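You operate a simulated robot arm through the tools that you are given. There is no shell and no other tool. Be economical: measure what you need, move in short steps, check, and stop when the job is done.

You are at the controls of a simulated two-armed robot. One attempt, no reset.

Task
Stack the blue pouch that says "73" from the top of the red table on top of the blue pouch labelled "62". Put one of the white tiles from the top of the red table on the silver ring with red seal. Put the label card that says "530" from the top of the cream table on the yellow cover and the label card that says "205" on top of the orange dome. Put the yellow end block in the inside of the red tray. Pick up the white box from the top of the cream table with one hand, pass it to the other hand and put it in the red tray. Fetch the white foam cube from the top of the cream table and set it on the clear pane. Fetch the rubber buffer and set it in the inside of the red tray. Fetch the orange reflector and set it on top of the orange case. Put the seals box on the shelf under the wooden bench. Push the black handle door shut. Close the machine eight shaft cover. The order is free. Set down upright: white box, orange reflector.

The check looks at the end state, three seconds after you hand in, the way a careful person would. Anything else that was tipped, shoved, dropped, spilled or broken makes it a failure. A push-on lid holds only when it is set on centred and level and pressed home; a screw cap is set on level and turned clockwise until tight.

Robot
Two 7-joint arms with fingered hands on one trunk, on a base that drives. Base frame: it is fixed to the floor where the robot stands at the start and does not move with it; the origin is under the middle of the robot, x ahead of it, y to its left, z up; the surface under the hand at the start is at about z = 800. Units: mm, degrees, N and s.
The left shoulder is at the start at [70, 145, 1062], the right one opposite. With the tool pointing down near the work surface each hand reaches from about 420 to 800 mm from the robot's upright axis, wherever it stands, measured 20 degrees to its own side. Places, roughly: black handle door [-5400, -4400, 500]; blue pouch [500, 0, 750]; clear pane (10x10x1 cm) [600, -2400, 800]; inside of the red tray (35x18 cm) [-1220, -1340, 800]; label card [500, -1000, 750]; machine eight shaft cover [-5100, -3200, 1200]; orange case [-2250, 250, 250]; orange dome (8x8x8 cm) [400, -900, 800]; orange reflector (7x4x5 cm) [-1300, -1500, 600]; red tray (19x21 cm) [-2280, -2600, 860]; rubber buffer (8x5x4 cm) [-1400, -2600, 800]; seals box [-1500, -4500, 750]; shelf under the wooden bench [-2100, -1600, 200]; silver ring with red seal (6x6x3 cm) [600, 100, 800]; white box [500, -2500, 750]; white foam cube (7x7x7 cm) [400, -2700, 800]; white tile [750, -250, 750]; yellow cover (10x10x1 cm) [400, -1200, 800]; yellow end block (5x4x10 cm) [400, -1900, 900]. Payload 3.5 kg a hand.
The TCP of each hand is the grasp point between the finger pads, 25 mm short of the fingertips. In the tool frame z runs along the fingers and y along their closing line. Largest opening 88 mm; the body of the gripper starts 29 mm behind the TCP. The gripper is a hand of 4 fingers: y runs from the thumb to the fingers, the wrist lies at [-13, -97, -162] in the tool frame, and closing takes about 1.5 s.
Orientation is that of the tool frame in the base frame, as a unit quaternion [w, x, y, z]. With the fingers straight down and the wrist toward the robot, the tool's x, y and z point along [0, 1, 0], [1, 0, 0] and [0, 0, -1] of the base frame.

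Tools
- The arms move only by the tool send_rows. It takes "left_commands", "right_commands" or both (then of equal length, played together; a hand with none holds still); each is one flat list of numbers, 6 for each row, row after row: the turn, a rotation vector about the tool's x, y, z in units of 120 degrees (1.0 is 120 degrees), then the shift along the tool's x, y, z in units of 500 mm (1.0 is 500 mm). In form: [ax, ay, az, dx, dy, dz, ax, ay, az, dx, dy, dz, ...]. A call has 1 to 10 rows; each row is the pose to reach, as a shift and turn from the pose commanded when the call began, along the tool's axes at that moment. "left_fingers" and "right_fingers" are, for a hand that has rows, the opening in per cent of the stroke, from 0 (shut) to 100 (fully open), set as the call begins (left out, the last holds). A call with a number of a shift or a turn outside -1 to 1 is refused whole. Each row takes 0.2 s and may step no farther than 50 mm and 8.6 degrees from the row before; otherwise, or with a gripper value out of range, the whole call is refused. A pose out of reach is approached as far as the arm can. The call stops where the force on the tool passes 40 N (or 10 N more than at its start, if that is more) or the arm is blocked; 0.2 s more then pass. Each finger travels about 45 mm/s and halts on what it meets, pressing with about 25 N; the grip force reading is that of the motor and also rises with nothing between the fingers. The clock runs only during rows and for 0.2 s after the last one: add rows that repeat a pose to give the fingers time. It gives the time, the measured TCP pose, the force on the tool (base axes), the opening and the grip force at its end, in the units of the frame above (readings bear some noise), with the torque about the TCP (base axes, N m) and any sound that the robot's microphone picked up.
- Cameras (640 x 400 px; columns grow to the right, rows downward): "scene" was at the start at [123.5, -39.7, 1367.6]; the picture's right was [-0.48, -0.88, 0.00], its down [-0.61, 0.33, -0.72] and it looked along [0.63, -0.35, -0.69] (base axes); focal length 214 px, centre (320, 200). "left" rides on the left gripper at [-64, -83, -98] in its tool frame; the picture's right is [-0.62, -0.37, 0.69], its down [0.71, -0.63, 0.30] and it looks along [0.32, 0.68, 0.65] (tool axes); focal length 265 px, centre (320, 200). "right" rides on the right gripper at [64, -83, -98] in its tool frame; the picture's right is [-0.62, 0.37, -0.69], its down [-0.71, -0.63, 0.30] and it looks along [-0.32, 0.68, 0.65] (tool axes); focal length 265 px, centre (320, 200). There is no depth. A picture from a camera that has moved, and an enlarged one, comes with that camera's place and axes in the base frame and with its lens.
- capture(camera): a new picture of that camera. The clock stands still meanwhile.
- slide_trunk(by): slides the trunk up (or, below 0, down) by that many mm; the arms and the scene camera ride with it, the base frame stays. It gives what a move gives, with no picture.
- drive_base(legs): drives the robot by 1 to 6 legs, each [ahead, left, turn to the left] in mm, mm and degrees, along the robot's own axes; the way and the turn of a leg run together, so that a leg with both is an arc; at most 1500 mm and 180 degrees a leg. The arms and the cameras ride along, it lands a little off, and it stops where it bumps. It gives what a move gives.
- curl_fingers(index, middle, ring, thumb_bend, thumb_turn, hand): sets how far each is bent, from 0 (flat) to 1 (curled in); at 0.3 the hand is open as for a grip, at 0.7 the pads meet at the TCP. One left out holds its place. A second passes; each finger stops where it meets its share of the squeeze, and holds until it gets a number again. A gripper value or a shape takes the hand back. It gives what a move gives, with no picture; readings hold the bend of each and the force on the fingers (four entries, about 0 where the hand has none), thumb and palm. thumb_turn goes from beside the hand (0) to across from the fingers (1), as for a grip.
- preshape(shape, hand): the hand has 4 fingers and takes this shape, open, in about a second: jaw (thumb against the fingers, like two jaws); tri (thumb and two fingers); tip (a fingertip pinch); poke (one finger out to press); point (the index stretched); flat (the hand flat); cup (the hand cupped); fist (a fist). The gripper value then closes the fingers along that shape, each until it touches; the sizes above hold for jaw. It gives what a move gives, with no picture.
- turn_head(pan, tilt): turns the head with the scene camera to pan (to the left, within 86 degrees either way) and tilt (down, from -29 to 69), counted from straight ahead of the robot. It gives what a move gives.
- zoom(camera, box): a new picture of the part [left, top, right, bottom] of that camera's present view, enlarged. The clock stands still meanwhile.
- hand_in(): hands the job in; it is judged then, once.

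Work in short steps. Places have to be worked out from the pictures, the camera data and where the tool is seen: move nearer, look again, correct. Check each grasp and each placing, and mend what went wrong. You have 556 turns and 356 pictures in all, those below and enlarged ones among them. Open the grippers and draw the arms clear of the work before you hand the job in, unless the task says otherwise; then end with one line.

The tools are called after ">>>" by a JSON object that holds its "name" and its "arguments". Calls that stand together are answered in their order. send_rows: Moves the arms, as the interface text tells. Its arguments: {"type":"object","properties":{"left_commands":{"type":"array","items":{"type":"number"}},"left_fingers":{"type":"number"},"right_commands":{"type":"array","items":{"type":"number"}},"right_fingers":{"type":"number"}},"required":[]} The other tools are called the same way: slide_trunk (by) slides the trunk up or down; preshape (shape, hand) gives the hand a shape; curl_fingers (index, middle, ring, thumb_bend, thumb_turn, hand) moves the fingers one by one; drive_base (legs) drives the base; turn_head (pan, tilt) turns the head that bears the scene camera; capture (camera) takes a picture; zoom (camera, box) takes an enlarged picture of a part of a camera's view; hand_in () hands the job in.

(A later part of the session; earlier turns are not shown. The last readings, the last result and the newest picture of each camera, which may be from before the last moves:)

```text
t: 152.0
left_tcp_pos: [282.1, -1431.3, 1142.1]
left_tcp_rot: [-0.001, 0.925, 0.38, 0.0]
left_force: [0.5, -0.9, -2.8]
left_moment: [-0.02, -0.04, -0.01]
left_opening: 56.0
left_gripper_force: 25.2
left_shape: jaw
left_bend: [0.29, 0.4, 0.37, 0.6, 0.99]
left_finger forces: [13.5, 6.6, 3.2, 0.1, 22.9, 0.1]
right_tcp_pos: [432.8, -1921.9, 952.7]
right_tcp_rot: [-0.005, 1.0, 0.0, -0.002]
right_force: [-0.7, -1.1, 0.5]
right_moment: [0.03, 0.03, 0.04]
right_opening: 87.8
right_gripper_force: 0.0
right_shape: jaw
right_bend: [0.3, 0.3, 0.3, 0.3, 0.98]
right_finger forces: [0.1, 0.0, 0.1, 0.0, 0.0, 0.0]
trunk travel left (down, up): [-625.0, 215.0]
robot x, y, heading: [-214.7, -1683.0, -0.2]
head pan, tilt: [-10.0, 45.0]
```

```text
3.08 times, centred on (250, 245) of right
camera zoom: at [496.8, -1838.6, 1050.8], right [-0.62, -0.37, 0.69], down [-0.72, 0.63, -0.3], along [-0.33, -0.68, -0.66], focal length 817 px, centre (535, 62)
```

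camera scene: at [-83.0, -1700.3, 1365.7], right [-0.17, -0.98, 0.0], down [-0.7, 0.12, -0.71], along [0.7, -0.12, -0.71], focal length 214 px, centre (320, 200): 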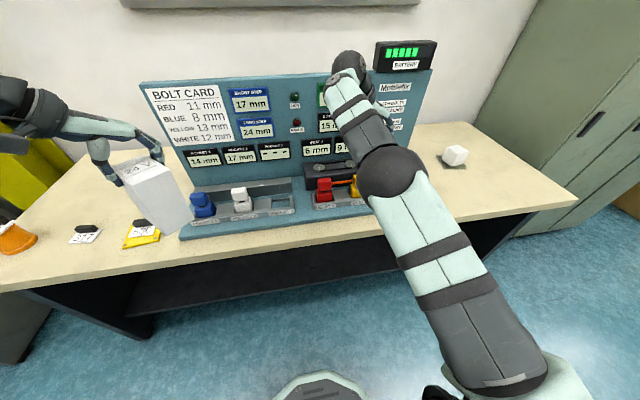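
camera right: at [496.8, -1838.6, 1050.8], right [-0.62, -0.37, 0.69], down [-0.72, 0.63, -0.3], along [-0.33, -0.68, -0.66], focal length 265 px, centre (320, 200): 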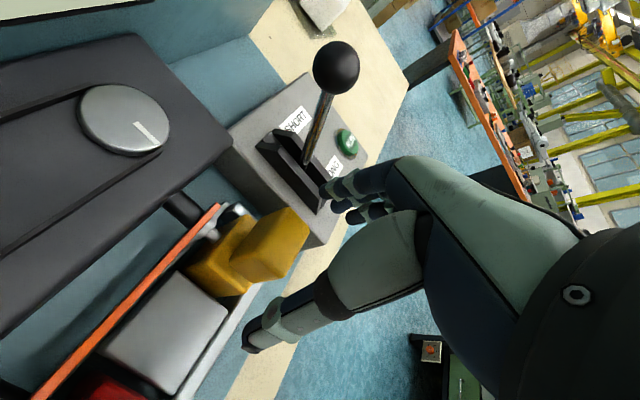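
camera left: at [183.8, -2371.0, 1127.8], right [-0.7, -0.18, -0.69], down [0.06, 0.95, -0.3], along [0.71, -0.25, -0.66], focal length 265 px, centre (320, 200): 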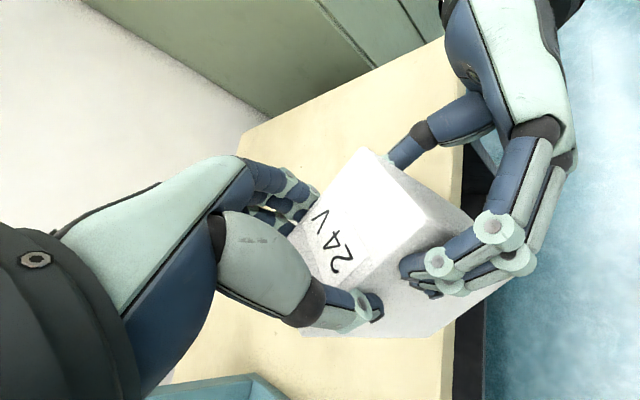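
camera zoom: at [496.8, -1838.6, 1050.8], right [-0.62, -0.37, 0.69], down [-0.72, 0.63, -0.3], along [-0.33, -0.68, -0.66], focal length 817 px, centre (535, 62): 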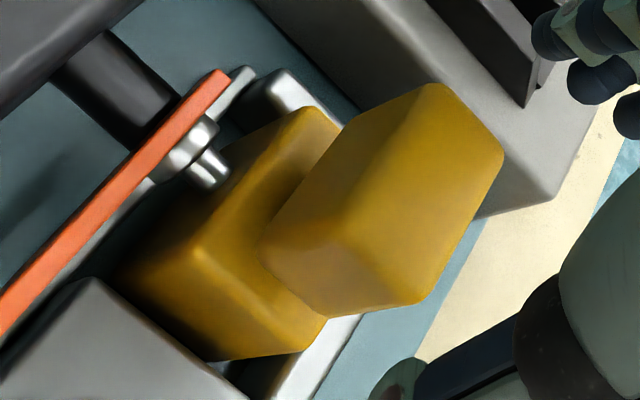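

Knob spans x 425–449, y −1949…−1908, and the shaft ends short of it. Lower to z≈904 and grip.

>>> {"name": "send_rows", "arguments": {"right_commands": [0, 0, 0, 0, 0.012, 0.03, 0, 0, 0, 0, 0.012, 0.07, 0, 0, 0, 0, 0.012, 0.097, 0, 0, 0, 0, 0.012, 0.097]}}

>>> {"name": "send_rows", "arguments": {"right_commands": [0, 0, 0, 0, 0, 0, 0, 0, 0, 0, 0, 0, 0, 0, 0, 0, 0, 0, 0, 0, 0, 0, 0, 0, 0, 0, 0, 0, 0, 0, 0, 0, 0, 0, 0, 0, 0, 0, 0, 0, 0, 0], "right_fingers": 0}}

>>> {"name": "capture", "arguments": {"camera": "right"}}

```text
t: 153.0
left_tcp_pos: [281.8, -1431.1, 1139.8]
left_tcp_rot: [-0.001, 0.925, 0.379, 0.0]
left_force: [-1.0, -0.1, -3.2]
left_moment: [0.0, -0.04, 0.01]
left_opening: 56.1
left_gripper_force: 25.2
left_shape: jaw
left_bend: [0.29, 0.4, 0.37, 0.6, 0.99]
left_finger forces: [13.4, 6.6, 3.2, 0.1, 23.1, 0.1]
right_tcp_pos: [434.5, -1927.4, 904.7]
right_tcp_rot: [-0.005, 1.0, 0.0, -0.003]
right_force: [-0.6, 0.8, 0.5]
right_moment: [0.02, 0.0, -0.02]
right_opening: 87.6
right_gripper_force: 0.0
right_shape: jaw
right_bend: [0.3, 0.3, 0.3, 0.3, 0.98]
right_finger forces: [0.1, 0.0, 0.0, 0.0, 0.0, 0.0]
trunk travel left (down, up): [-625.0, 215.0]
robot x, y, heading: [-218.5, -1688.2, -0.0]
head pan, tilt: [-10.0, 45.0]
```

```text
t: 154.6
left_tcp_pos: [281.3, -1430.9, 1141.8]
left_tcp_rot: [-0.001, 0.925, 0.38, 0.0]
left_force: [-0.2, 0.0, -3.7]
left_moment: [0.01, -0.03, 0.0]
left_opening: 56.3
left_gripper_force: 24.7
left_shape: jaw
left_bend: [0.29, 0.4, 0.37, 0.6, 0.99]
left_finger forces: [13.4, 6.6, 3.2, 0.0, 23.0, 0.0]
right_tcp_pos: [435.5, -1926.0, 905.3]
right_tcp_rot: [-0.004, 1.0, 0.0, -0.002]
right_force: [-1.2, 1.3, 0.0]
right_moment: [0.02, -0.02, 0.03]
right_opening: 38.4
right_gripper_force: 24.8
right_shape: jaw
right_bend: [0.74, 0.46, 0.5, 0.72, 1.0]
right_finger forces: [13.3, 7.9, 0.0, 0.0, 22.1, 0.0]
trunk travel left (down, up): [-625.0, 215.0]
robot x, y, heading: [-216.9, -1684.4, -0.1]
head pan, tilt: [-10.0, 45.0]
```

```text
234 pictures are left
camera right: at [498.8, -1843.3, 1003.4], right [-0.62, -0.38, 0.69], down [-0.72, 0.63, -0.3], along [-0.33, -0.68, -0.66], focal length 265 px, centre (320, 200)
```

right: 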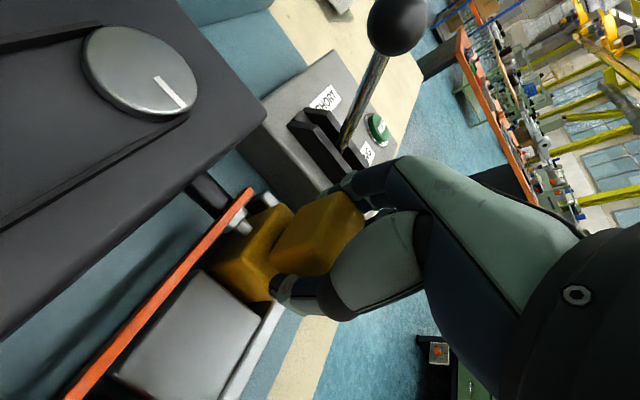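

Gripped at 38 mm. Lift gently while watching the force.

>>> {"name": "send_rows", "arguments": {"right_commands": [0, 0, 0, 0, 0, -0.01, 0, 0, 0, 0, 0, -0.02, 0, 0, 0, 0, 0, -0.04, 0, 0, 0, 0, 0, -0.06]}}

>>> {"name": "capture", "arguments": {"camera": "right"}}

```text
t: 155.6
left_tcp_pos: [282.4, -1430.4, 1140.9]
left_tcp_rot: [-0.001, 0.925, 0.379, -0.001]
left_force: [-0.2, 0.2, -3.5]
left_moment: [0.0, -0.04, 0.0]
left_opening: 56.2
left_gripper_force: 25.0
left_shape: jaw
left_bend: [0.29, 0.4, 0.37, 0.6, 0.99]
left_finger forces: [13.4, 6.6, 3.2, 0.1, 23.0, 0.1]
right_tcp_pos: [434.1, -1927.6, 934.8]
right_tcp_rot: [-0.005, 1.0, -0.001, -0.002]
right_force: [-0.1, -0.6, -4.1]
right_moment: [0.03, 0.03, 0.01]
right_opening: 38.2
right_gripper_force: 25.0
right_shape: jaw
right_bend: [0.74, 0.46, 0.5, 0.72, 1.0]
right_finger forces: [13.9, 8.1, 0.1, 0.0, 21.8, 0.0]
trunk travel left (down, up): [-625.0, 215.0]
robot x, y, heading: [-216.7, -1685.6, -0.1]
head pan, tilt: [-10.0, 45.0]
```

```text
233 pictures are left
camera right: at [498.6, -1844.3, 1034.1], right [-0.62, -0.38, 0.69], down [-0.72, 0.63, -0.29], along [-0.33, -0.68, -0.66], focal length 265 px, centre (320, 200)
```

right: 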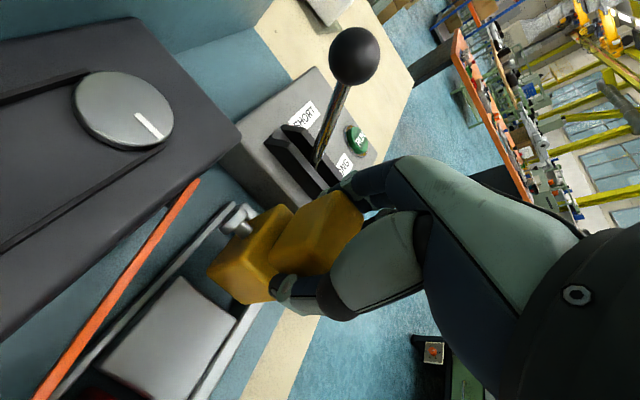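

>>> {"name": "zoom", "arguments": {"camera": "right", "box": [120, 140, 320, 320]}}

>>> {"name": "capture", "arguments": {"camera": "scene"}}

```text
2.22 times, centred on (220, 230) of right
camera zoom: at [498.6, -1844.3, 1034.1], right [-0.62, -0.38, 0.69], down [-0.72, 0.63, -0.29], along [-0.33, -0.68, -0.66], focal length 590 px, centre (542, 133)
```

zoom: 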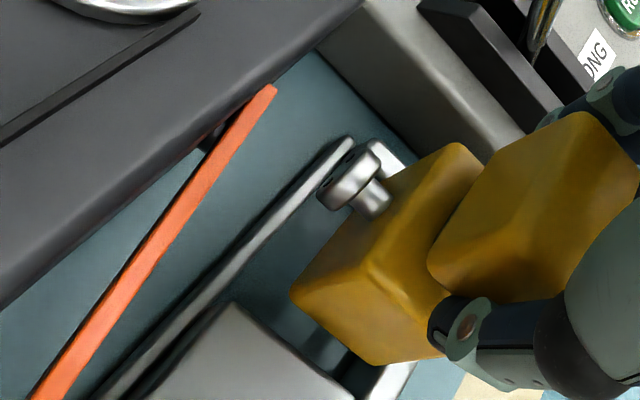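

```text
231 pictures are left
camera scene: at [-83.8, -1699.8, 1365.8], right [-0.17, -0.98, 0.0], down [-0.7, 0.12, -0.71], along [0.7, -0.12, -0.71], focal length 214 px, centre (320, 200)
```

scene: 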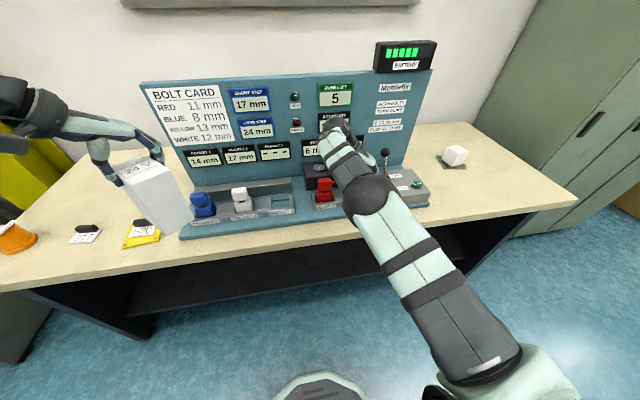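

The stub belongs to the block and the bar stayed put. Raise the block to z≈1080 and back the base away from the table.

>>> {"name": "send_rows", "arguments": {"right_commands": [0, 0, 0, 0, 0, -0.08, 0, 0, 0, 0, 0, -0.16, 0, 0, 0, 0, 0, -0.24, 0, 0, 0, 0, 0, -0.3]}}

>>> {"name": "drive_base", "arguments": {"legs": [[-330, 0, 0]]}}

>>> {"name": "turn_head", "arguments": {"pan": 86, "tilt": 25}}

>>> {"name": "capture", "arguments": {"camera": "scene"}}

>>> {"name": "turn_head", "arguments": {"pan": -86, "tilt": 25}}

>>> {"name": "capture", "arguments": {"camera": "scene"}}

```text
t: 156.6
left_tcp_pos: [281.9, -1431.0, 1141.1]
left_tcp_rot: [-0.001, 0.925, 0.38, -0.001]
left_force: [-0.8, 0.6, -3.2]
left_moment: [0.02, -0.05, -0.02]
left_opening: 56.2
left_gripper_force: 25.1
left_shape: jaw
left_bend: [0.29, 0.4, 0.37, 0.6, 0.99]
left_finger forces: [13.5, 6.6, 3.3, 0.0, 22.9, 0.1]
right_tcp_pos: [425.0, -1931.9, 1082.3]
right_tcp_rot: [-0.004, 1.0, 0.001, -0.003]
right_force: [0.0, 0.6, -3.5]
right_moment: [-0.01, 0.01, 0.0]
right_opening: 38.2
right_gripper_force: 25.0
right_shape: jaw
right_bend: [0.74, 0.46, 0.5, 0.72, 1.0]
right_finger forces: [14.0, 8.1, 0.1, 0.0, 22.2, 0.0]
right hand out of reach, approached as far as the arm can: row 4
trunk travel left (down, up): [-625.0, 215.0]
robot x, y, heading: [-217.1, -1690.7, 0.1]
head pan, tilt: [-10.0, 45.0]
```

```text
t: 158.8
left_tcp_pos: [-53.8, -1429.7, 1141.7]
left_tcp_rot: [-0.002, 0.925, 0.381, -0.001]
left_force: [0.3, 0.5, -3.5]
left_moment: [0.01, -0.02, 0.04]
left_opening: 56.0
left_gripper_force: 24.9
left_shape: jaw
left_bend: [0.29, 0.4, 0.37, 0.6, 0.99]
left_finger forces: [13.4, 6.6, 3.2, 0.0, 22.9, 0.0]
right_tcp_pos: [90.5, -1929.6, 1080.8]
right_tcp_rot: [-0.004, 1.0, 0.003, -0.002]
right_force: [-0.1, 0.0, -3.4]
right_moment: [0.03, 0.02, 0.0]
right_opening: 38.4
right_gripper_force: 25.6
right_shape: jaw
right_bend: [0.74, 0.46, 0.5, 0.72, 1.0]
right_finger forces: [14.1, 8.2, 0.0, 0.0, 22.2, 0.0]
trunk travel left (down, up): [-625.0, 215.0]
robot x, y, heading: [-556.6, -1684.4, 0.1]
head pan, tilt: [-10.0, 45.0]
```

```text
t: 160.6
left_tcp_pos: [-55.1, -1430.2, 1141.7]
left_tcp_rot: [-0.001, 0.925, 0.381, -0.001]
left_force: [-0.2, 0.4, -3.8]
left_moment: [-0.01, -0.05, 0.01]
left_opening: 56.3
left_gripper_force: 25.0
left_shape: jaw
left_bend: [0.29, 0.4, 0.37, 0.6, 0.99]
left_finger forces: [13.3, 6.6, 3.2, 0.1, 22.9, 0.0]
right_tcp_pos: [89.2, -1930.6, 1081.2]
right_tcp_rot: [-0.005, 1.0, 0.003, -0.002]
right_force: [0.1, -0.1, -2.6]
right_moment: [0.01, 0.03, -0.02]
right_opening: 38.6
right_gripper_force: 24.9
right_shape: jaw
right_bend: [0.74, 0.46, 0.5, 0.72, 1.0]
right_finger forces: [14.0, 8.1, 0.1, 0.0, 22.1, 0.0]
trunk travel left (down, up): [-625.0, 215.0]
robot x, y, heading: [-553.8, -1685.3, -0.1]
head pan, tilt: [85.9, 25.0]
```

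```text
230 pictures are left
camera scene: at [-493.8, -1593.8, 1396.4], right [1.0, -0.07, 0.0], down [-0.03, -0.42, -0.91], along [0.06, 0.9, -0.42], focal length 214 px, centre (320, 200)
```

scene: 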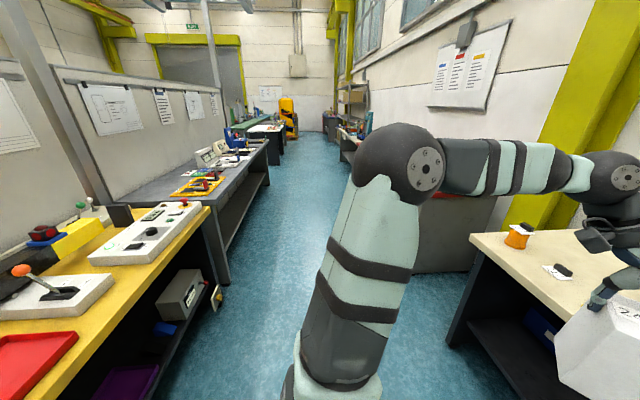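

```text
t: 163.2
left_tcp_pos: [-54.6, -1431.0, 1142.4]
left_tcp_rot: [-0.001, 0.925, 0.381, -0.001]
left_force: [0.8, -1.2, -3.4]
left_moment: [-0.01, -0.01, -0.04]
left_opening: 56.3
left_gripper_force: 25.6
left_shape: jaw
left_bend: [0.29, 0.4, 0.37, 0.6, 0.99]
left_finger forces: [13.5, 6.6, 3.2, 0.0, 23.0, 0.1]
right_tcp_pos: [89.8, -1931.4, 1081.4]
right_tcp_rot: [-0.004, 1.0, 0.003, -0.003]
right_force: [0.9, 0.6, -3.4]
right_moment: [0.01, 0.0, -0.01]
right_opening: 38.1
right_gripper_force: 25.2
right_shape: jaw
right_bend: [0.74, 0.46, 0.5, 0.72, 1.0]
right_finger forces: [14.1, 8.2, 0.0, 0.1, 22.2, 0.0]
trunk travel left (down, up): [-625.0, 215.0]
robot x, y, heading: [-551.5, -1686.7, 0.2]
head pan, tilt: [-85.9, 25.0]
```

```text
229 pictures are left
camera scene: at [-493.3, -1777.6, 1396.4], right [-1.0, -0.07, 0.0], down [-0.03, 0.42, -0.91], along [0.07, -0.9, -0.42], focal length 214 px, centre (320, 200)
```

scene: 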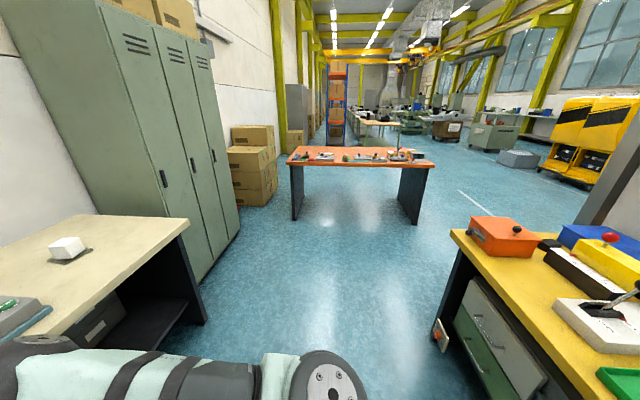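

Yellow bench with the red tray is behind me (front edge x≈−1080). I'll center in the aisle and turn around clockwise.

>>> {"name": "drive_base", "arguments": {"legs": [[140, 0, 0], [0, 0, -90], [0, 0, -90]]}}

>>> {"name": "turn_head", "arguments": {"pan": 0, "tilt": 40}}

>>> {"name": "capture", "arguments": {"camera": "scene"}}

```text
t: 172.1
left_tcp_pos: [-902.5, -1959.4, 1141.1]
left_tcp_rot: [0.001, -0.399, 0.917, -0.001]
left_force: [0.5, 0.5, -3.4]
left_moment: [-0.03, 0.06, 0.02]
left_opening: 55.9
left_gripper_force: 25.3
left_shape: jaw
left_bend: [0.29, 0.4, 0.37, 0.6, 0.99]
left_finger forces: [13.2, 6.5, 3.2, 0.0, 22.7, 0.0]
right_tcp_pos: [-1066.7, -1464.0, 1080.7]
right_tcp_rot: [0.003, -0.022, 1.0, -0.005]
right_force: [-0.6, -0.7, -2.9]
right_moment: [0.02, -0.03, -0.01]
right_opening: 37.8
right_gripper_force: 24.2
right_shape: jaw
right_bend: [0.74, 0.46, 0.5, 0.72, 1.0]
right_finger forces: [14.2, 6.3, 0.0, 0.0, 21.5, 0.0]
trunk travel left (down, up): [-625.0, 215.0]
robot x, y, heading: [-415.6, -1686.0, -177.6]
head pan, tilt: [-85.9, 25.0]
```

```text
t: 173.7
left_tcp_pos: [-903.2, -1960.1, 1139.8]
left_tcp_rot: [0.001, -0.399, 0.917, -0.002]
left_force: [0.3, -1.1, -3.9]
left_moment: [-0.05, 0.04, 0.02]
left_opening: 56.1
left_gripper_force: 25.0
left_shape: jaw
left_bend: [0.29, 0.4, 0.37, 0.6, 0.99]
left_finger forces: [13.2, 6.5, 3.2, 0.1, 22.7, 0.0]
right_tcp_pos: [-1066.6, -1465.1, 1080.9]
right_tcp_rot: [0.002, -0.02, 1.0, -0.005]
right_force: [0.0, 0.8, -3.0]
right_moment: [-0.01, 0.02, -0.01]
right_opening: 37.4
right_gripper_force: 24.8
right_shape: jaw
right_bend: [0.74, 0.46, 0.5, 0.72, 1.0]
right_finger forces: [14.2, 6.1, 0.1, 0.0, 21.4, 0.0]
trunk travel left (down, up): [-625.0, 215.0]
robot x, y, heading: [-412.9, -1685.0, -177.7]
head pan, tilt: [0.0, 40.0]
```

```text
228 pictures are left
camera scene: at [-550.4, -1691.3, 1373.0], right [-0.04, 1.0, 0.0], down [0.64, 0.03, -0.77], along [-0.76, -0.03, -0.64], focal length 214 px, centre (320, 200)
```

scene: 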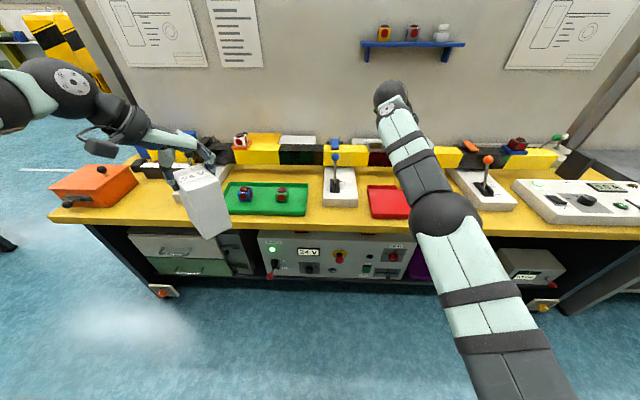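

The red tray lies near [−1224,−1400]. Approach: forward 150, right 60, straightening the heading.

>>> {"name": "drive_base", "arguments": {"legs": [[140, -60, -2.3]]}}

>>> {"name": "turn_head", "arguments": {"pan": -20, "tilt": 48}}

>>> {"name": "capture", "arguments": {"camera": "scene"}}

>>> {"name": "capture", "arguments": {"camera": "right"}}

```text
t: 175.0
left_tcp_pos: [-1052.8, -1886.9, 1142.5]
left_tcp_rot: [0.0, -0.383, 0.924, -0.001]
left_force: [-0.2, -0.3, -3.9]
left_moment: [-0.01, 0.03, -0.04]
left_opening: 56.0
left_gripper_force: 25.0
left_shape: jaw
left_bend: [0.29, 0.4, 0.37, 0.6, 0.99]
left_finger forces: [13.2, 6.6, 3.2, 0.0, 22.8, 0.0]
right_tcp_pos: [-1199.5, -1387.2, 1082.6]
right_tcp_rot: [0.0, -0.003, 1.0, -0.004]
right_force: [-0.2, -0.1, -3.9]
right_moment: [-0.02, -0.03, 0.02]
right_opening: 35.5
right_gripper_force: 25.4
right_shape: jaw
right_bend: [0.74, 0.5, 0.5, 0.74, 1.0]
right_finger forces: [16.6, 4.6, 0.0, 0.1, 20.0, 0.1]
trunk travel left (down, up): [-625.0, 215.0]
robot x, y, heading: [-553.6, -1626.2, -179.8]
head pan, tilt: [0.0, 40.0]
```

```text
t: 175.9
left_tcp_pos: [-1054.0, -1885.7, 1141.7]
left_tcp_rot: [0.0, -0.383, 0.924, -0.003]
left_force: [0.2, -0.4, -4.1]
left_moment: [0.0, 0.05, 0.03]
left_opening: 56.0
left_gripper_force: 25.0
left_shape: jaw
left_bend: [0.29, 0.4, 0.37, 0.6, 0.99]
left_finger forces: [13.2, 6.6, 3.3, 0.0, 22.8, 0.0]
right_tcp_pos: [-1201.7, -1386.3, 1081.1]
right_tcp_rot: [0.003, -0.004, 1.0, -0.004]
right_force: [0.0, 0.0, -4.1]
right_moment: [0.0, -0.04, 0.02]
right_opening: 35.3
right_gripper_force: 24.9
right_shape: jaw
right_bend: [0.74, 0.5, 0.5, 0.74, 1.0]
right_finger forces: [16.7, 4.5, 0.0, 0.0, 20.0, 0.1]
trunk travel left (down, up): [-625.0, 215.0]
robot x, y, heading: [-556.7, -1632.7, -179.7]
head pan, tilt: [-20.0, 48.0]
```

```text
227 pictures are left
camera scene: at [-681.9, -1602.2, 1361.6], right [0.34, 0.94, 0.0], down [0.7, -0.25, -0.67], along [-0.63, 0.23, -0.74], focal length 214 px, centre (320, 200)
```

scene: 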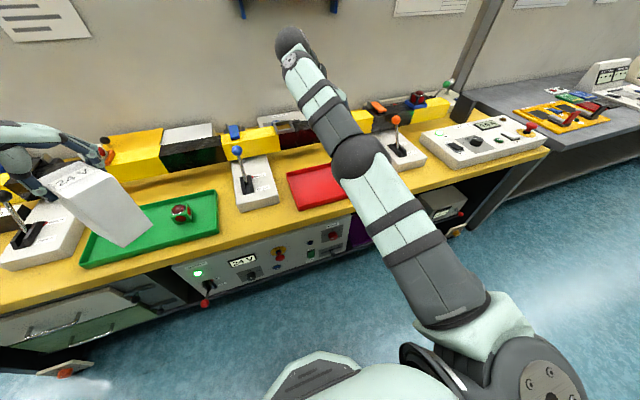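

```text
226 pictures are left
camera right: at [-1265.7, -1467.6, 1179.4], right [0.61, 0.38, 0.69], down [0.72, -0.63, -0.29], along [0.32, 0.68, -0.66], focal length 265 px, centre (320, 200)
```

right: 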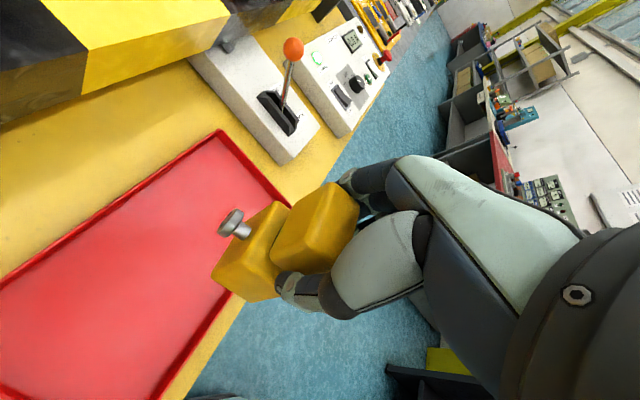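

Tray spans x −1310…−1138, y −1513…−1163. Move the block over [−1220,−1400] and lower.

>>> {"name": "send_rows", "arguments": {"right_commands": [0, 0, 0, 0.02, -0.014, 0.04, 0, 0, 0, 0.038, -0.028, 0.1, 0, 0, 0, 0.038, -0.028, 0.18, 0, 0, 0, 0.038, -0.028, 0.26, 0, 0, 0, 0.038, -0.028, 0.33, 0, 0, 0, 0.038, -0.028, 0.352, 0, 0, 0, 0.038, -0.028, 0.352]}}

>>> {"name": "capture", "arguments": {"camera": "right"}}

```text
t: 177.5
left_tcp_pos: [-1054.6, -1885.9, 1140.7]
left_tcp_rot: [0.001, -0.383, 0.924, -0.001]
left_force: [-0.3, 0.1, -4.1]
left_moment: [-0.02, 0.01, 0.0]
left_opening: 55.8
left_gripper_force: 24.6
left_shape: jaw
left_bend: [0.29, 0.4, 0.37, 0.6, 0.99]
left_finger forces: [13.2, 6.5, 3.2, 0.1, 22.8, 0.2]
right_tcp_pos: [-1218.4, -1399.9, 904.5]
right_tcp_rot: [0.002, -0.003, 1.0, -0.004]
right_force: [0.1, 0.3, -3.5]
right_moment: [-0.01, -0.01, 0.0]
right_opening: 35.5
right_gripper_force: 25.3
right_shape: jaw
right_bend: [0.74, 0.51, 0.5, 0.74, 1.0]
right_finger forces: [16.8, 4.4, 0.0, 0.0, 19.9, 0.0]
right hand out of reach, approached as far as the arm can: row 1, 2
trunk travel left (down, up): [-625.0, 215.0]
robot x, y, heading: [-558.3, -1630.1, -179.6]
head pan, tilt: [-20.0, 48.0]
```

```text
225 pictures are left
camera right: at [-1284.4, -1482.9, 1003.3], right [0.61, 0.38, 0.69], down [0.72, -0.63, -0.3], along [0.32, 0.68, -0.66], focal length 265 px, centre (320, 200)
```

right: 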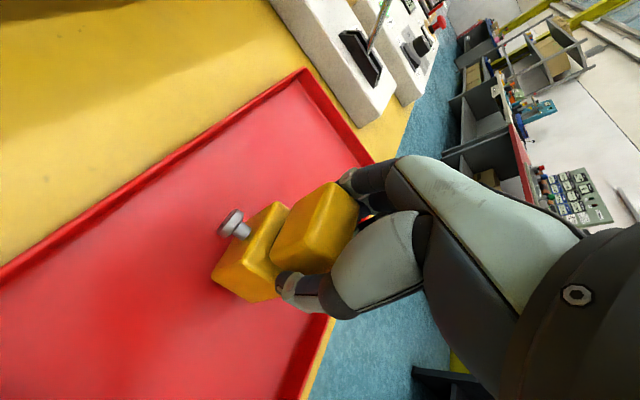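

Over the tray interior; creep down to contact.

>>> {"name": "send_rows", "arguments": {"right_commands": [0, 0, 0, 0, 0, 0.01, 0, 0, 0, 0, 0, 0.016, 0, 0, 0, 0, 0, 0.022, 0, 0, 0, 0, 0, 0.028, 0, 0, 0, 0, 0, 0.028]}}

```text
t: 178.7
left_tcp_pos: [-1053.6, -1884.8, 1142.3]
left_tcp_rot: [0.001, -0.382, 0.924, -0.001]
left_force: [0.2, 0.3, -3.7]
left_moment: [-0.01, 0.01, 0.02]
left_opening: 56.1
left_gripper_force: 25.3
left_shape: jaw
left_bend: [0.29, 0.4, 0.37, 0.6, 0.99]
left_finger forces: [13.2, 6.7, 3.2, 0.0, 22.7, 0.0]
right_tcp_pos: [-1218.5, -1401.6, 892.1]
right_tcp_rot: [0.002, -0.003, 1.0, -0.004]
right_force: [0.3, -0.8, 0.2]
right_moment: [0.05, -0.03, 0.02]
right_opening: 35.2
right_gripper_force: 25.1
right_shape: jaw
right_bend: [0.74, 0.51, 0.5, 0.74, 1.0]
right_finger forces: [16.7, 4.8, 0.0, 0.0, 20.3, 0.1]
trunk travel left (down, up): [-625.0, 215.0]
robot x, y, heading: [-556.9, -1627.9, -179.8]
head pan, tilt: [-20.0, 48.0]
```

Weight is transferred. Go 1 mm more, release and rise.

>>> {"name": "send_rows", "arguments": {"right_commands": [0, 0, 0, 0, 0, 0.003, 0, 0, 0, 0, 0, 0.003]}}

>>> {"name": "send_rows", "arguments": {"right_commands": [0, 0, 0, 0, 0, 0, 0, 0, 0, 0, 0, 0, 0, 0, 0, 0, 0, 0, 0, 0, 0, 0, 0, 0, 0, 0, 0, 0, 0, 0], "right_fingers": 100}}

>>> {"name": "send_rows", "arguments": {"right_commands": [0, 0, 0, 0, 0, -0.05, 0, 0, 0, 0, 0, -0.13, 0, 0, 0, 0, 0, -0.21, 0, 0, 0, 0, 0, -0.29, 0, 0, 0, 0, 0, -0.36]}}

>>> {"name": "capture", "arguments": {"camera": "right"}}

```text
t: 179.3
left_tcp_pos: [-1052.3, -1885.1, 1140.7]
left_tcp_rot: [0.001, -0.383, 0.924, 0.0]
left_force: [-0.6, 0.6, -2.7]
left_moment: [0.04, 0.05, 0.02]
left_opening: 56.1
left_gripper_force: 25.1
left_shape: jaw
left_bend: [0.29, 0.4, 0.37, 0.6, 0.99]
left_finger forces: [13.2, 6.6, 3.2, 0.1, 22.6, 0.1]
right_tcp_pos: [-1218.7, -1401.1, 891.5]
right_tcp_rot: [0.001, -0.004, 1.0, -0.003]
right_force: [1.2, -0.9, 4.2]
right_moment: [0.07, 0.0, -0.04]
right_opening: 35.4
right_gripper_force: 24.8
right_shape: jaw
right_bend: [0.74, 0.51, 0.5, 0.74, 1.0]
right_finger forces: [16.6, 5.4, 0.0, 0.1, 20.9, 0.1]
trunk travel left (down, up): [-625.0, 215.0]
robot x, y, heading: [-558.8, -1630.0, -179.5]
head pan, tilt: [-20.0, 48.0]
```

```text
t: 180.5
left_tcp_pos: [-1053.6, -1885.9, 1141.3]
left_tcp_rot: [0.001, -0.383, 0.924, -0.002]
left_force: [-0.1, 0.6, -3.7]
left_moment: [-0.02, 0.01, 0.02]
left_opening: 56.0
left_gripper_force: 24.3
left_shape: jaw
left_bend: [0.29, 0.4, 0.37, 0.6, 0.99]
left_finger forces: [13.2, 6.6, 3.2, 0.1, 22.7, 0.1]
right_tcp_pos: [-1217.9, -1401.7, 890.0]
right_tcp_rot: [0.001, -0.004, 1.0, -0.005]
right_force: [0.4, 0.0, 0.5]
right_moment: [0.02, 0.03, 0.0]
right_opening: 87.4
right_gripper_force: 0.0
right_shape: jaw
right_bend: [0.3, 0.3, 0.3, 0.3, 0.98]
right_finger forces: [0.0, 0.0, 0.0, 0.1, 0.0, 0.0]
trunk travel left (down, up): [-625.0, 215.0]
robot x, y, heading: [-555.8, -1630.9, -179.8]
head pan, tilt: [-20.0, 48.0]
```

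```text
t: 181.7
left_tcp_pos: [-1052.6, -1885.9, 1141.5]
left_tcp_rot: [0.0, -0.382, 0.924, -0.001]
left_force: [0.8, 0.3, -3.0]
left_moment: [-0.03, 0.02, -0.01]
left_opening: 56.0
left_gripper_force: 25.0
left_shape: jaw
left_bend: [0.29, 0.4, 0.37, 0.6, 0.99]
left_finger forces: [13.2, 6.6, 3.2, 0.0, 22.8, 0.1]
right_tcp_pos: [-1205.0, -1399.3, 1057.6]
right_tcp_rot: [0.003, -0.005, 1.0, -0.004]
right_force: [0.4, -0.4, -0.6]
right_moment: [-0.03, 0.03, -0.02]
right_opening: 87.9
right_gripper_force: 0.0
right_shape: jaw
right_bend: [0.3, 0.3, 0.3, 0.3, 0.98]
right_finger forces: [0.0, 0.1, 0.0, 0.0, 0.0, 0.0]
right hand out of reach, approached as far as the arm can: row 4, 5
trunk travel left (down, up): [-625.0, 215.0]
robot x, y, heading: [-557.0, -1630.0, -180.1]
head pan, tilt: [-20.0, 48.0]
```

```text
224 pictures are left
camera right: at [-1270.7, -1480.4, 1155.0], right [0.61, 0.38, 0.69], down [0.72, -0.63, -0.3], along [0.32, 0.68, -0.66], focal length 265 px, centre (320, 200)
```

right: 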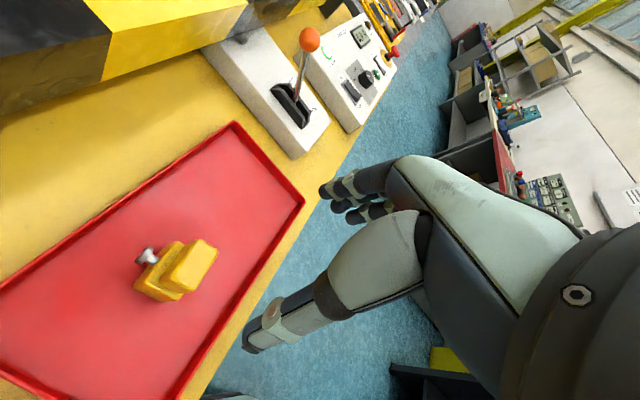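

Yellow block stands in the tray. Back off and drive left along the bench toward the rubber buffer.

>>> {"name": "drive_base", "arguments": {"legs": [[-150, 0, 0], [0, 800, 0]]}}

>>> {"name": "turn_head", "arguments": {"pan": 5, "tilt": 35}}

>>> {"name": "capture", "arguments": {"camera": "scene"}}

```text
t: 186.9
left_tcp_pos: [-908.7, -2675.8, 1140.3]
left_tcp_rot: [0.0, -0.378, 0.926, -0.002]
left_force: [-0.7, -0.2, -2.5]
left_moment: [-0.02, 0.02, 0.03]
left_opening: 56.0
left_gripper_force: 25.3
left_shape: jaw
left_bend: [0.29, 0.4, 0.37, 0.6, 0.99]
left_finger forces: [13.2, 6.5, 3.3, 0.1, 22.8, 0.0]
right_tcp_pos: [-1055.2, -2187.5, 1055.7]
right_tcp_rot: [0.003, 0.002, 1.0, -0.005]
right_force: [-1.1, -0.4, 0.3]
right_moment: [-0.01, -0.03, -0.01]
right_opening: 87.9
right_gripper_force: 0.1
right_shape: jaw
right_bend: [0.3, 0.3, 0.3, 0.3, 0.98]
right_finger forces: [0.0, 0.0, 0.0, 0.1, 0.0, 0.0]
trunk travel left (down, up): [-625.0, 215.0]
robot x, y, heading: [-409.7, -2421.8, 179.7]
head pan, tilt: [-20.0, 48.0]
```

```text
t: 187.8
left_tcp_pos: [-910.5, -2676.6, 1141.7]
left_tcp_rot: [0.001, -0.378, 0.926, -0.001]
left_force: [0.7, -0.4, -3.3]
left_moment: [-0.01, 0.06, 0.01]
left_opening: 55.8
left_gripper_force: 24.6
left_shape: jaw
left_bend: [0.29, 0.4, 0.37, 0.6, 0.99]
left_finger forces: [13.2, 6.4, 3.3, 0.0, 22.8, 0.0]
right_tcp_pos: [-1057.1, -2187.5, 1055.8]
right_tcp_rot: [0.002, 0.001, 1.0, -0.004]
right_force: [0.6, 0.0, 0.2]
right_moment: [-0.05, 0.0, 0.02]
right_opening: 87.7
right_gripper_force: 0.1
right_shape: jaw
right_bend: [0.3, 0.3, 0.3, 0.3, 0.98]
right_finger forces: [0.0, 0.0, 0.0, 0.0, 0.0, 0.1]
trunk travel left (down, up): [-625.0, 215.0]
robot x, y, heading: [-407.3, -2425.5, 179.5]
head pan, tilt: [5.0, 35.0]
```

```text
223 pictures are left
camera scene: at [-547.2, -2432.1, 1380.6], right [-0.08, 1.0, 0.0], down [0.57, 0.05, -0.82], along [-0.82, -0.07, -0.57], focal length 214 px, centre (320, 200)
```

scene: 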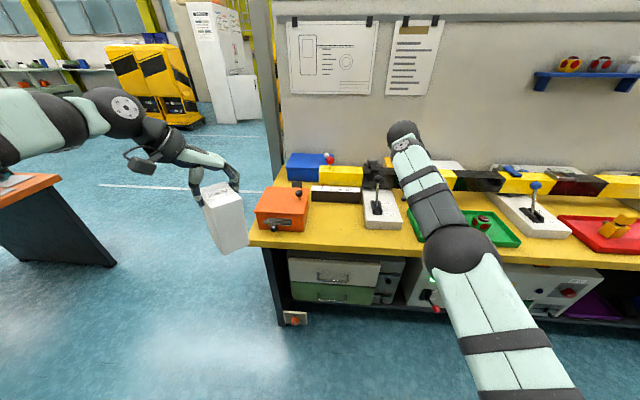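

>>> {"name": "zoom", "arguments": {"camera": "scene", "box": [240, 140, 400, 250]}}

```text
3.64 times, centred on (320, 195) of scene
camera zoom: at [-547.2, -2432.1, 1380.6], right [-0.08, 1.0, 0.0], down [0.57, 0.05, -0.82], along [-0.82, -0.07, -0.57], focal length 780 px, centre (320, 218)
```

zoom: 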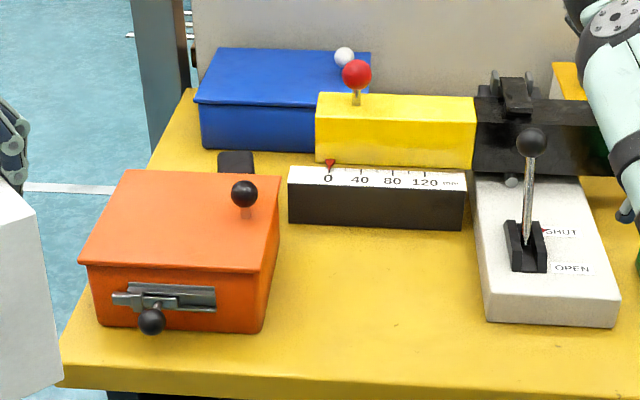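

The dark block behind the orange box at about [−1475,−2627] is likely the buffer. It's easiest from the bench's left end, so I'll drive around and face +y.

>>> {"name": "drive_base", "arguments": {"legs": [[0, 850, 0], [500, 0, 0]]}}

>>> {"name": "turn_head", "arguments": {"pan": 0, "tilt": 20}}

>>> {"name": "capture", "arguments": {"camera": "scene"}}

```text
t: 194.7
left_tcp_pos: [-1404.5, -3487.8, 1142.2]
left_tcp_rot: [0.001, -0.375, 0.927, -0.001]
left_force: [-0.4, 0.0, -3.6]
left_moment: [-0.02, 0.05, -0.04]
left_opening: 56.1
left_gripper_force: 25.0
left_shape: jaw
left_bend: [0.29, 0.4, 0.37, 0.6, 0.99]
left_finger forces: [13.2, 6.5, 3.2, 0.1, 22.8, 0.1]
right_tcp_pos: [-1550.6, -2998.7, 1055.7]
right_tcp_rot: [0.001, 0.004, 1.0, -0.004]
right_force: [0.0, 0.4, 0.6]
right_moment: [0.04, 0.01, 0.0]
right_opening: 88.0
right_gripper_force: 0.1
right_shape: jaw
right_bend: [0.3, 0.3, 0.3, 0.3, 0.98]
right_finger forces: [0.0, 0.0, 0.1, 0.0, 0.0, 0.0]
trunk travel left (down, up): [-625.0, 215.0]
robot x, y, heading: [-902.9, -3237.6, 179.5]
head pan, tilt: [5.0, 35.0]
```

```text
t: 195.4
left_tcp_pos: [-1405.7, -3488.0, 1140.9]
left_tcp_rot: [0.002, -0.376, 0.927, -0.001]
left_force: [-0.1, 0.3, -2.7]
left_moment: [0.01, 0.04, 0.0]
left_opening: 56.0
left_gripper_force: 25.6
left_shape: jaw
left_bend: [0.29, 0.4, 0.37, 0.6, 0.99]
left_finger forces: [13.2, 6.5, 3.2, 0.1, 22.8, 0.1]
right_tcp_pos: [-1550.7, -2997.6, 1055.1]
right_tcp_rot: [0.003, 0.006, 1.0, -0.004]
right_force: [0.4, -0.1, 0.2]
right_moment: [0.01, 0.02, -0.02]
right_opening: 87.4
right_gripper_force: 0.1
right_shape: jaw
right_bend: [0.3, 0.3, 0.3, 0.3, 0.98]
right_finger forces: [0.1, 0.0, 0.1, 0.0, 0.0, 0.0]
trunk travel left (down, up): [-625.0, 215.0]
robot x, y, heading: [-904.5, -3238.9, 179.5]
head pan, tilt: [0.0, 20.0]
```

```text
221 pictures are left
camera scene: at [-1048.0, -3237.9, 1404.4], right [0.01, 1.0, 0.0], down [0.34, 0.0, -0.94], along [-0.94, 0.01, -0.34], focal length 214 px, centre (320, 200)
```

scene: 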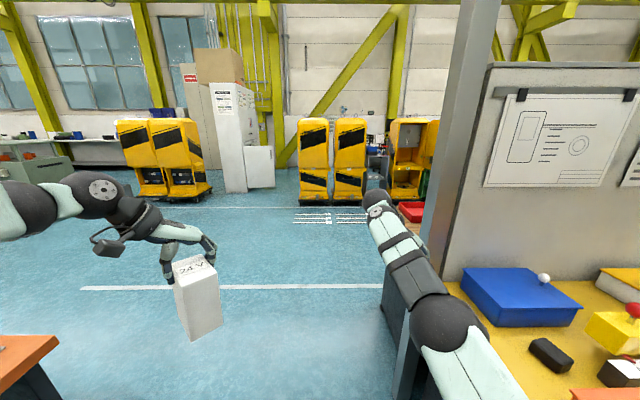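

Buffer is at about [−1434,−2628]; the red tray on a cabinet behind the partition near [−2300,−2640]. Shift right 190 and take a closer look at the buffer with the right hand's camera.

>>> {"name": "drive_base", "arguments": {"legs": [[0, -190, 0.5]]}}

>>> {"name": "turn_head", "arguments": {"pan": -35, "tilt": 40}}

>>> {"name": "capture", "arguments": {"camera": "scene"}}

>>> {"name": "capture", "arguments": {"camera": "right"}}

```text
t: 197.0
left_tcp_pos: [-1401.4, -3303.7, 1141.8]
left_tcp_rot: [0.002, -0.382, 0.924, 0.001]
left_force: [-0.4, -0.5, -2.9]
left_moment: [0.03, 0.0, 0.0]
left_opening: 56.2
left_gripper_force: 25.3
left_shape: jaw
left_bend: [0.29, 0.4, 0.37, 0.6, 0.99]
left_finger forces: [13.2, 6.6, 3.4, 0.0, 22.7, 0.0]
right_tcp_pos: [-1552.6, -2816.0, 1056.1]
right_tcp_rot: [0.002, -0.004, 1.0, -0.003]
right_force: [0.0, 0.6, -0.5]
right_moment: [0.01, 0.0, 0.04]
right_opening: 87.6
right_gripper_force: 0.1
right_shape: jaw
right_bend: [0.3, 0.3, 0.3, 0.3, 0.98]
right_finger forces: [0.0, 0.1, 0.1, 0.1, 0.0, 0.0]
trunk travel left (down, up): [-625.0, 215.0]
robot x, y, heading: [-904.5, -3045.9, -179.9]
head pan, tilt: [0.0, 20.0]
```

```text
t: 198.0
left_tcp_pos: [-1401.7, -3302.9, 1141.4]
left_tcp_rot: [0.0, -0.382, 0.924, -0.002]
left_force: [-0.1, -0.4, -3.3]
left_moment: [-0.03, 0.03, -0.04]
left_opening: 56.0
left_gripper_force: 25.0
left_shape: jaw
left_bend: [0.29, 0.4, 0.37, 0.6, 0.99]
left_finger forces: [13.1, 6.6, 3.3, 0.0, 22.9, 0.0]
right_tcp_pos: [-1553.3, -2814.5, 1055.2]
right_tcp_rot: [0.003, -0.004, 1.0, -0.004]
right_force: [0.3, -0.4, -0.4]
right_moment: [-0.01, -0.04, -0.03]
right_opening: 87.5
right_gripper_force: 0.1
right_shape: jaw
right_bend: [0.3, 0.3, 0.3, 0.3, 0.98]
right_finger forces: [0.0, 0.0, 0.0, 0.1, 0.1, 0.0]
trunk travel left (down, up): [-625.0, 215.0]
robot x, y, heading: [-902.1, -3048.0, -179.5]
head pan, tilt: [-35.0, 40.0]
```

```text
220 pictures are left
camera scene: at [-1023.8, -2998.9, 1373.2], right [0.57, 0.82, 0.0], down [0.53, -0.37, -0.77], along [-0.63, 0.44, -0.64], focal length 214 px, centre (320, 200)
```

scene: 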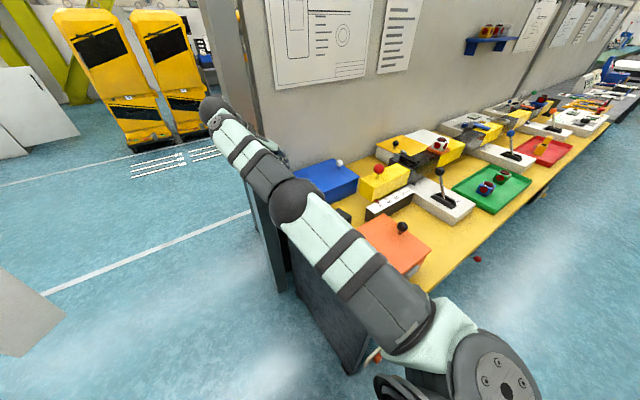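

```text
219 pictures are left
camera right: at [-1618.2, -2897.2, 1154.4], right [0.61, 0.38, 0.69], down [0.72, -0.63, -0.3], along [0.32, 0.68, -0.66], focal length 265 px, centre (320, 200)
```

right: 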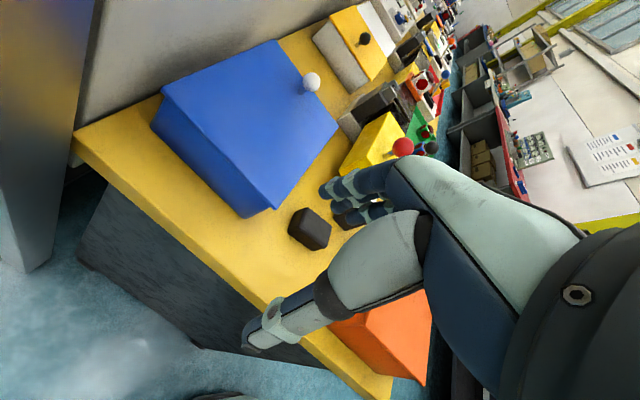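

>>> {"name": "zoom", "arguments": {"camera": "right", "box": [250, 180, 370, 270]}}

```text
4.44 times, centred on (310, 225) of right
camera zoom: at [-1618.2, -2897.2, 1154.4], right [0.61, 0.38, 0.69], down [0.72, -0.63, -0.3], along [0.32, 0.68, -0.66], focal length 1180 px, centre (364, 89)
```

zoom: 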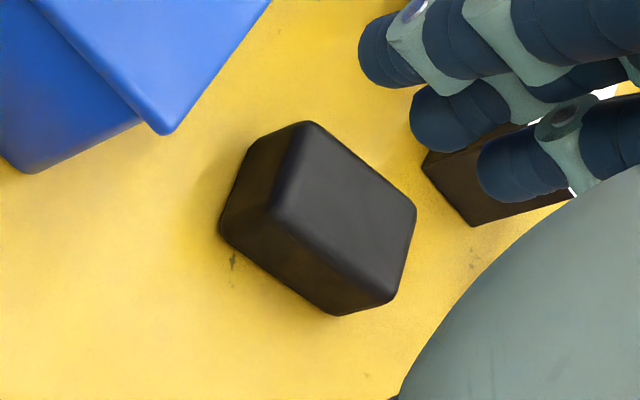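

Buffer top is centred at about [−1445,−2623], long axis at 12°. Move above it with the closing line across its short side.

>>> {"name": "send_rows", "arguments": {"right_commands": [0, 0, -0.02, -0.031, 0.055, 0.0, 0, 0, -0.04, -0.062, 0.11, 0.01, 0, 0, -0.06, -0.093, 0.165, 0.03, 0, 0, -0.08, -0.124, 0.22, 0.06, 0, 0, -0.1, -0.155, 0.275, 0.1, 0, 0, -0.1, -0.186, 0.33, 0.15, 0, 0, -0.1, -0.216, 0.384, 0.2, 0, 0, -0.1, -0.216, 0.384, 0.28]}}

>>> {"name": "capture", "arguments": {"camera": "right"}}

```text
t: 199.8
left_tcp_pos: [-1402.2, -3302.9, 1139.2]
left_tcp_rot: [0.001, -0.382, 0.924, -0.001]
left_force: [0.4, 0.4, -3.1]
left_moment: [-0.01, 0.06, -0.02]
left_opening: 56.2
left_gripper_force: 25.0
left_shape: jaw
left_bend: [0.29, 0.4, 0.37, 0.6, 0.99]
left_finger forces: [13.2, 6.7, 3.2, 0.0, 22.8, 0.0]
right_tcp_pos: [-1449.4, -2622.6, 914.0]
right_tcp_rot: [0.002, -0.107, 0.994, -0.004]
right_force: [0.3, 0.1, -0.1]
right_moment: [0.01, -0.01, 0.01]
right_opening: 87.6
right_gripper_force: 0.1
right_shape: jaw
right_bend: [0.3, 0.3, 0.3, 0.3, 0.98]
right_finger forces: [0.1, 0.1, 0.0, 0.0, 0.0, 0.1]
trunk travel left (down, up): [-625.0, 215.0]
robot x, y, heading: [-899.0, -3045.3, -179.6]
head pan, tilt: [-35.0, 40.0]
```

```text
217 pictures are left
camera right: at [-1495.4, -2715.5, 1013.7], right [0.52, 0.5, 0.69], down [0.83, -0.46, -0.3], along [0.17, 0.73, -0.66], focal length 265 px, centre (320, 200)
```

right: 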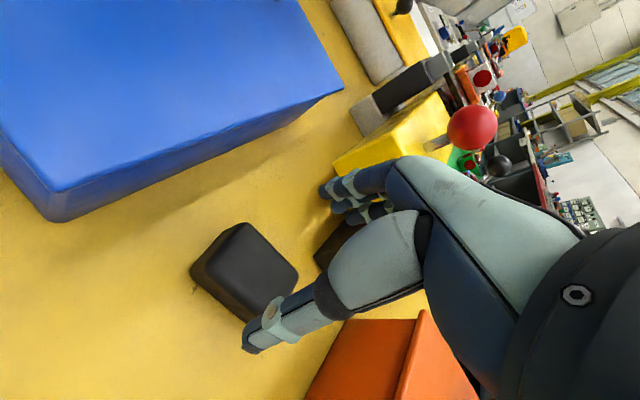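

Aligned. Descend to z≈832 and close.

>>> {"name": "send_rows", "arguments": {"right_commands": [0, 0, 0, -0.008, 0, 0.05, 0, 0, 0, -0.008, 0, 0.11, 0, 0, 0, -0.008, 0, 0.164, 0, 0, 0, -0.008, 0, 0.164]}}

>>> {"name": "send_rows", "arguments": {"right_commands": [0, 0, 0, 0, 0, 0, 0, 0, 0, 0, 0, 0, 0, 0, 0, 0, 0, 0, 0, 0, 0, 0, 0, 0, 0, 0, 0, 0, 0, 0, 0, 0, 0, 0, 0, 0], "right_fingers": 0}}

>>> {"name": "send_rows", "arguments": {"right_commands": [0, 0, 0, 0, 0, -0.05, 0, 0, 0, 0, 0, -0.12, 0, 0, 0, 0, 0, -0.2, 0, 0, 0, 0, 0, -0.28]}}

>>> {"name": "capture", "arguments": {"camera": "right"}}

```text
t: 200.8
left_tcp_pos: [-1400.3, -3302.3, 1140.8]
left_tcp_rot: [0.0, -0.382, 0.924, -0.001]
left_force: [0.6, -0.1, -3.4]
left_moment: [-0.02, 0.01, 0.01]
left_opening: 56.1
left_gripper_force: 25.3
left_shape: jaw
left_bend: [0.29, 0.4, 0.37, 0.6, 0.99]
left_finger forces: [13.2, 6.5, 3.2, 0.0, 22.7, 0.0]
right_tcp_pos: [-1442.9, -2621.5, 834.4]
right_tcp_rot: [0.002, -0.108, 0.994, -0.004]
right_force: [-0.2, 0.7, 0.1]
right_moment: [0.0, 0.01, 0.01]
right_opening: 87.6
right_gripper_force: 0.0
right_shape: jaw
right_bend: [0.3, 0.3, 0.3, 0.3, 0.98]
right_finger forces: [0.0, 0.0, 0.1, 0.0, 0.0, 0.1]
trunk travel left (down, up): [-625.0, 215.0]
robot x, y, heading: [-903.4, -3044.9, -179.6]
head pan, tilt: [-35.0, 40.0]
```

```text
t: 202.2
left_tcp_pos: [-1402.0, -3302.8, 1141.6]
left_tcp_rot: [0.001, -0.381, 0.924, -0.002]
left_force: [-0.8, -0.5, -3.0]
left_moment: [0.0, 0.03, 0.03]
left_opening: 56.0
left_gripper_force: 25.1
left_shape: jaw
left_bend: [0.29, 0.4, 0.37, 0.6, 0.99]
left_finger forces: [13.2, 6.7, 3.4, 0.0, 22.8, 0.0]
right_tcp_pos: [-1443.1, -2620.9, 832.6]
right_tcp_rot: [0.002, -0.107, 0.994, -0.004]
right_force: [0.2, -0.9, 0.1]
right_moment: [0.01, 0.02, 0.01]
right_opening: 43.9
right_gripper_force: 25.2
right_shape: jaw
right_bend: [0.74, 0.45, 0.42, 0.69, 1.0]
right_finger forces: [12.6, 7.0, 3.2, 0.0, 22.8, 0.0]
trunk travel left (down, up): [-625.0, 215.0]
robot x, y, heading: [-906.2, -3044.9, -179.6]
head pan, tilt: [-35.0, 40.0]
```

```text
t: 203.2
left_tcp_pos: [-1401.1, -3303.2, 1142.6]
left_tcp_rot: [0.001, -0.382, 0.924, -0.001]
left_force: [0.8, -0.6, -3.0]
left_moment: [-0.04, 0.03, 0.04]
left_opening: 56.4
left_gripper_force: 25.1
left_shape: jaw
left_bend: [0.29, 0.4, 0.37, 0.6, 0.99]
left_finger forces: [13.1, 6.5, 3.2, 0.1, 22.7, 0.0]
right_tcp_pos: [-1441.1, -2619.0, 972.3]
right_tcp_rot: [0.002, -0.108, 0.994, -0.004]
right_force: [-0.1, 0.5, -2.0]
right_moment: [-0.04, 0.03, 0.0]
right_opening: 44.2
right_gripper_force: 24.8
right_shape: jaw
right_bend: [0.74, 0.45, 0.42, 0.69, 1.0]
right_finger forces: [12.8, 7.0, 3.2, 0.0, 22.8, 0.1]
trunk travel left (down, up): [-625.0, 215.0]
robot x, y, heading: [-904.4, -3044.7, -180.2]
head pan, tilt: [-35.0, 40.0]
```

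```text
216 pictures are left
camera right: at [-1487.1, -2712.9, 1071.0], right [0.52, 0.5, 0.69], down [0.83, -0.47, -0.3], along [0.17, 0.73, -0.66], focal length 265 px, centre (320, 200)
```

right: 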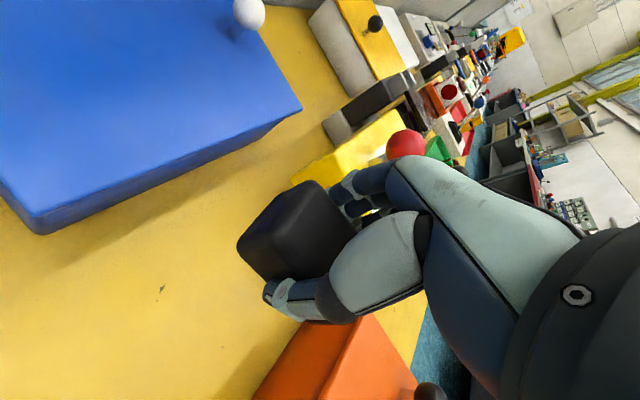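

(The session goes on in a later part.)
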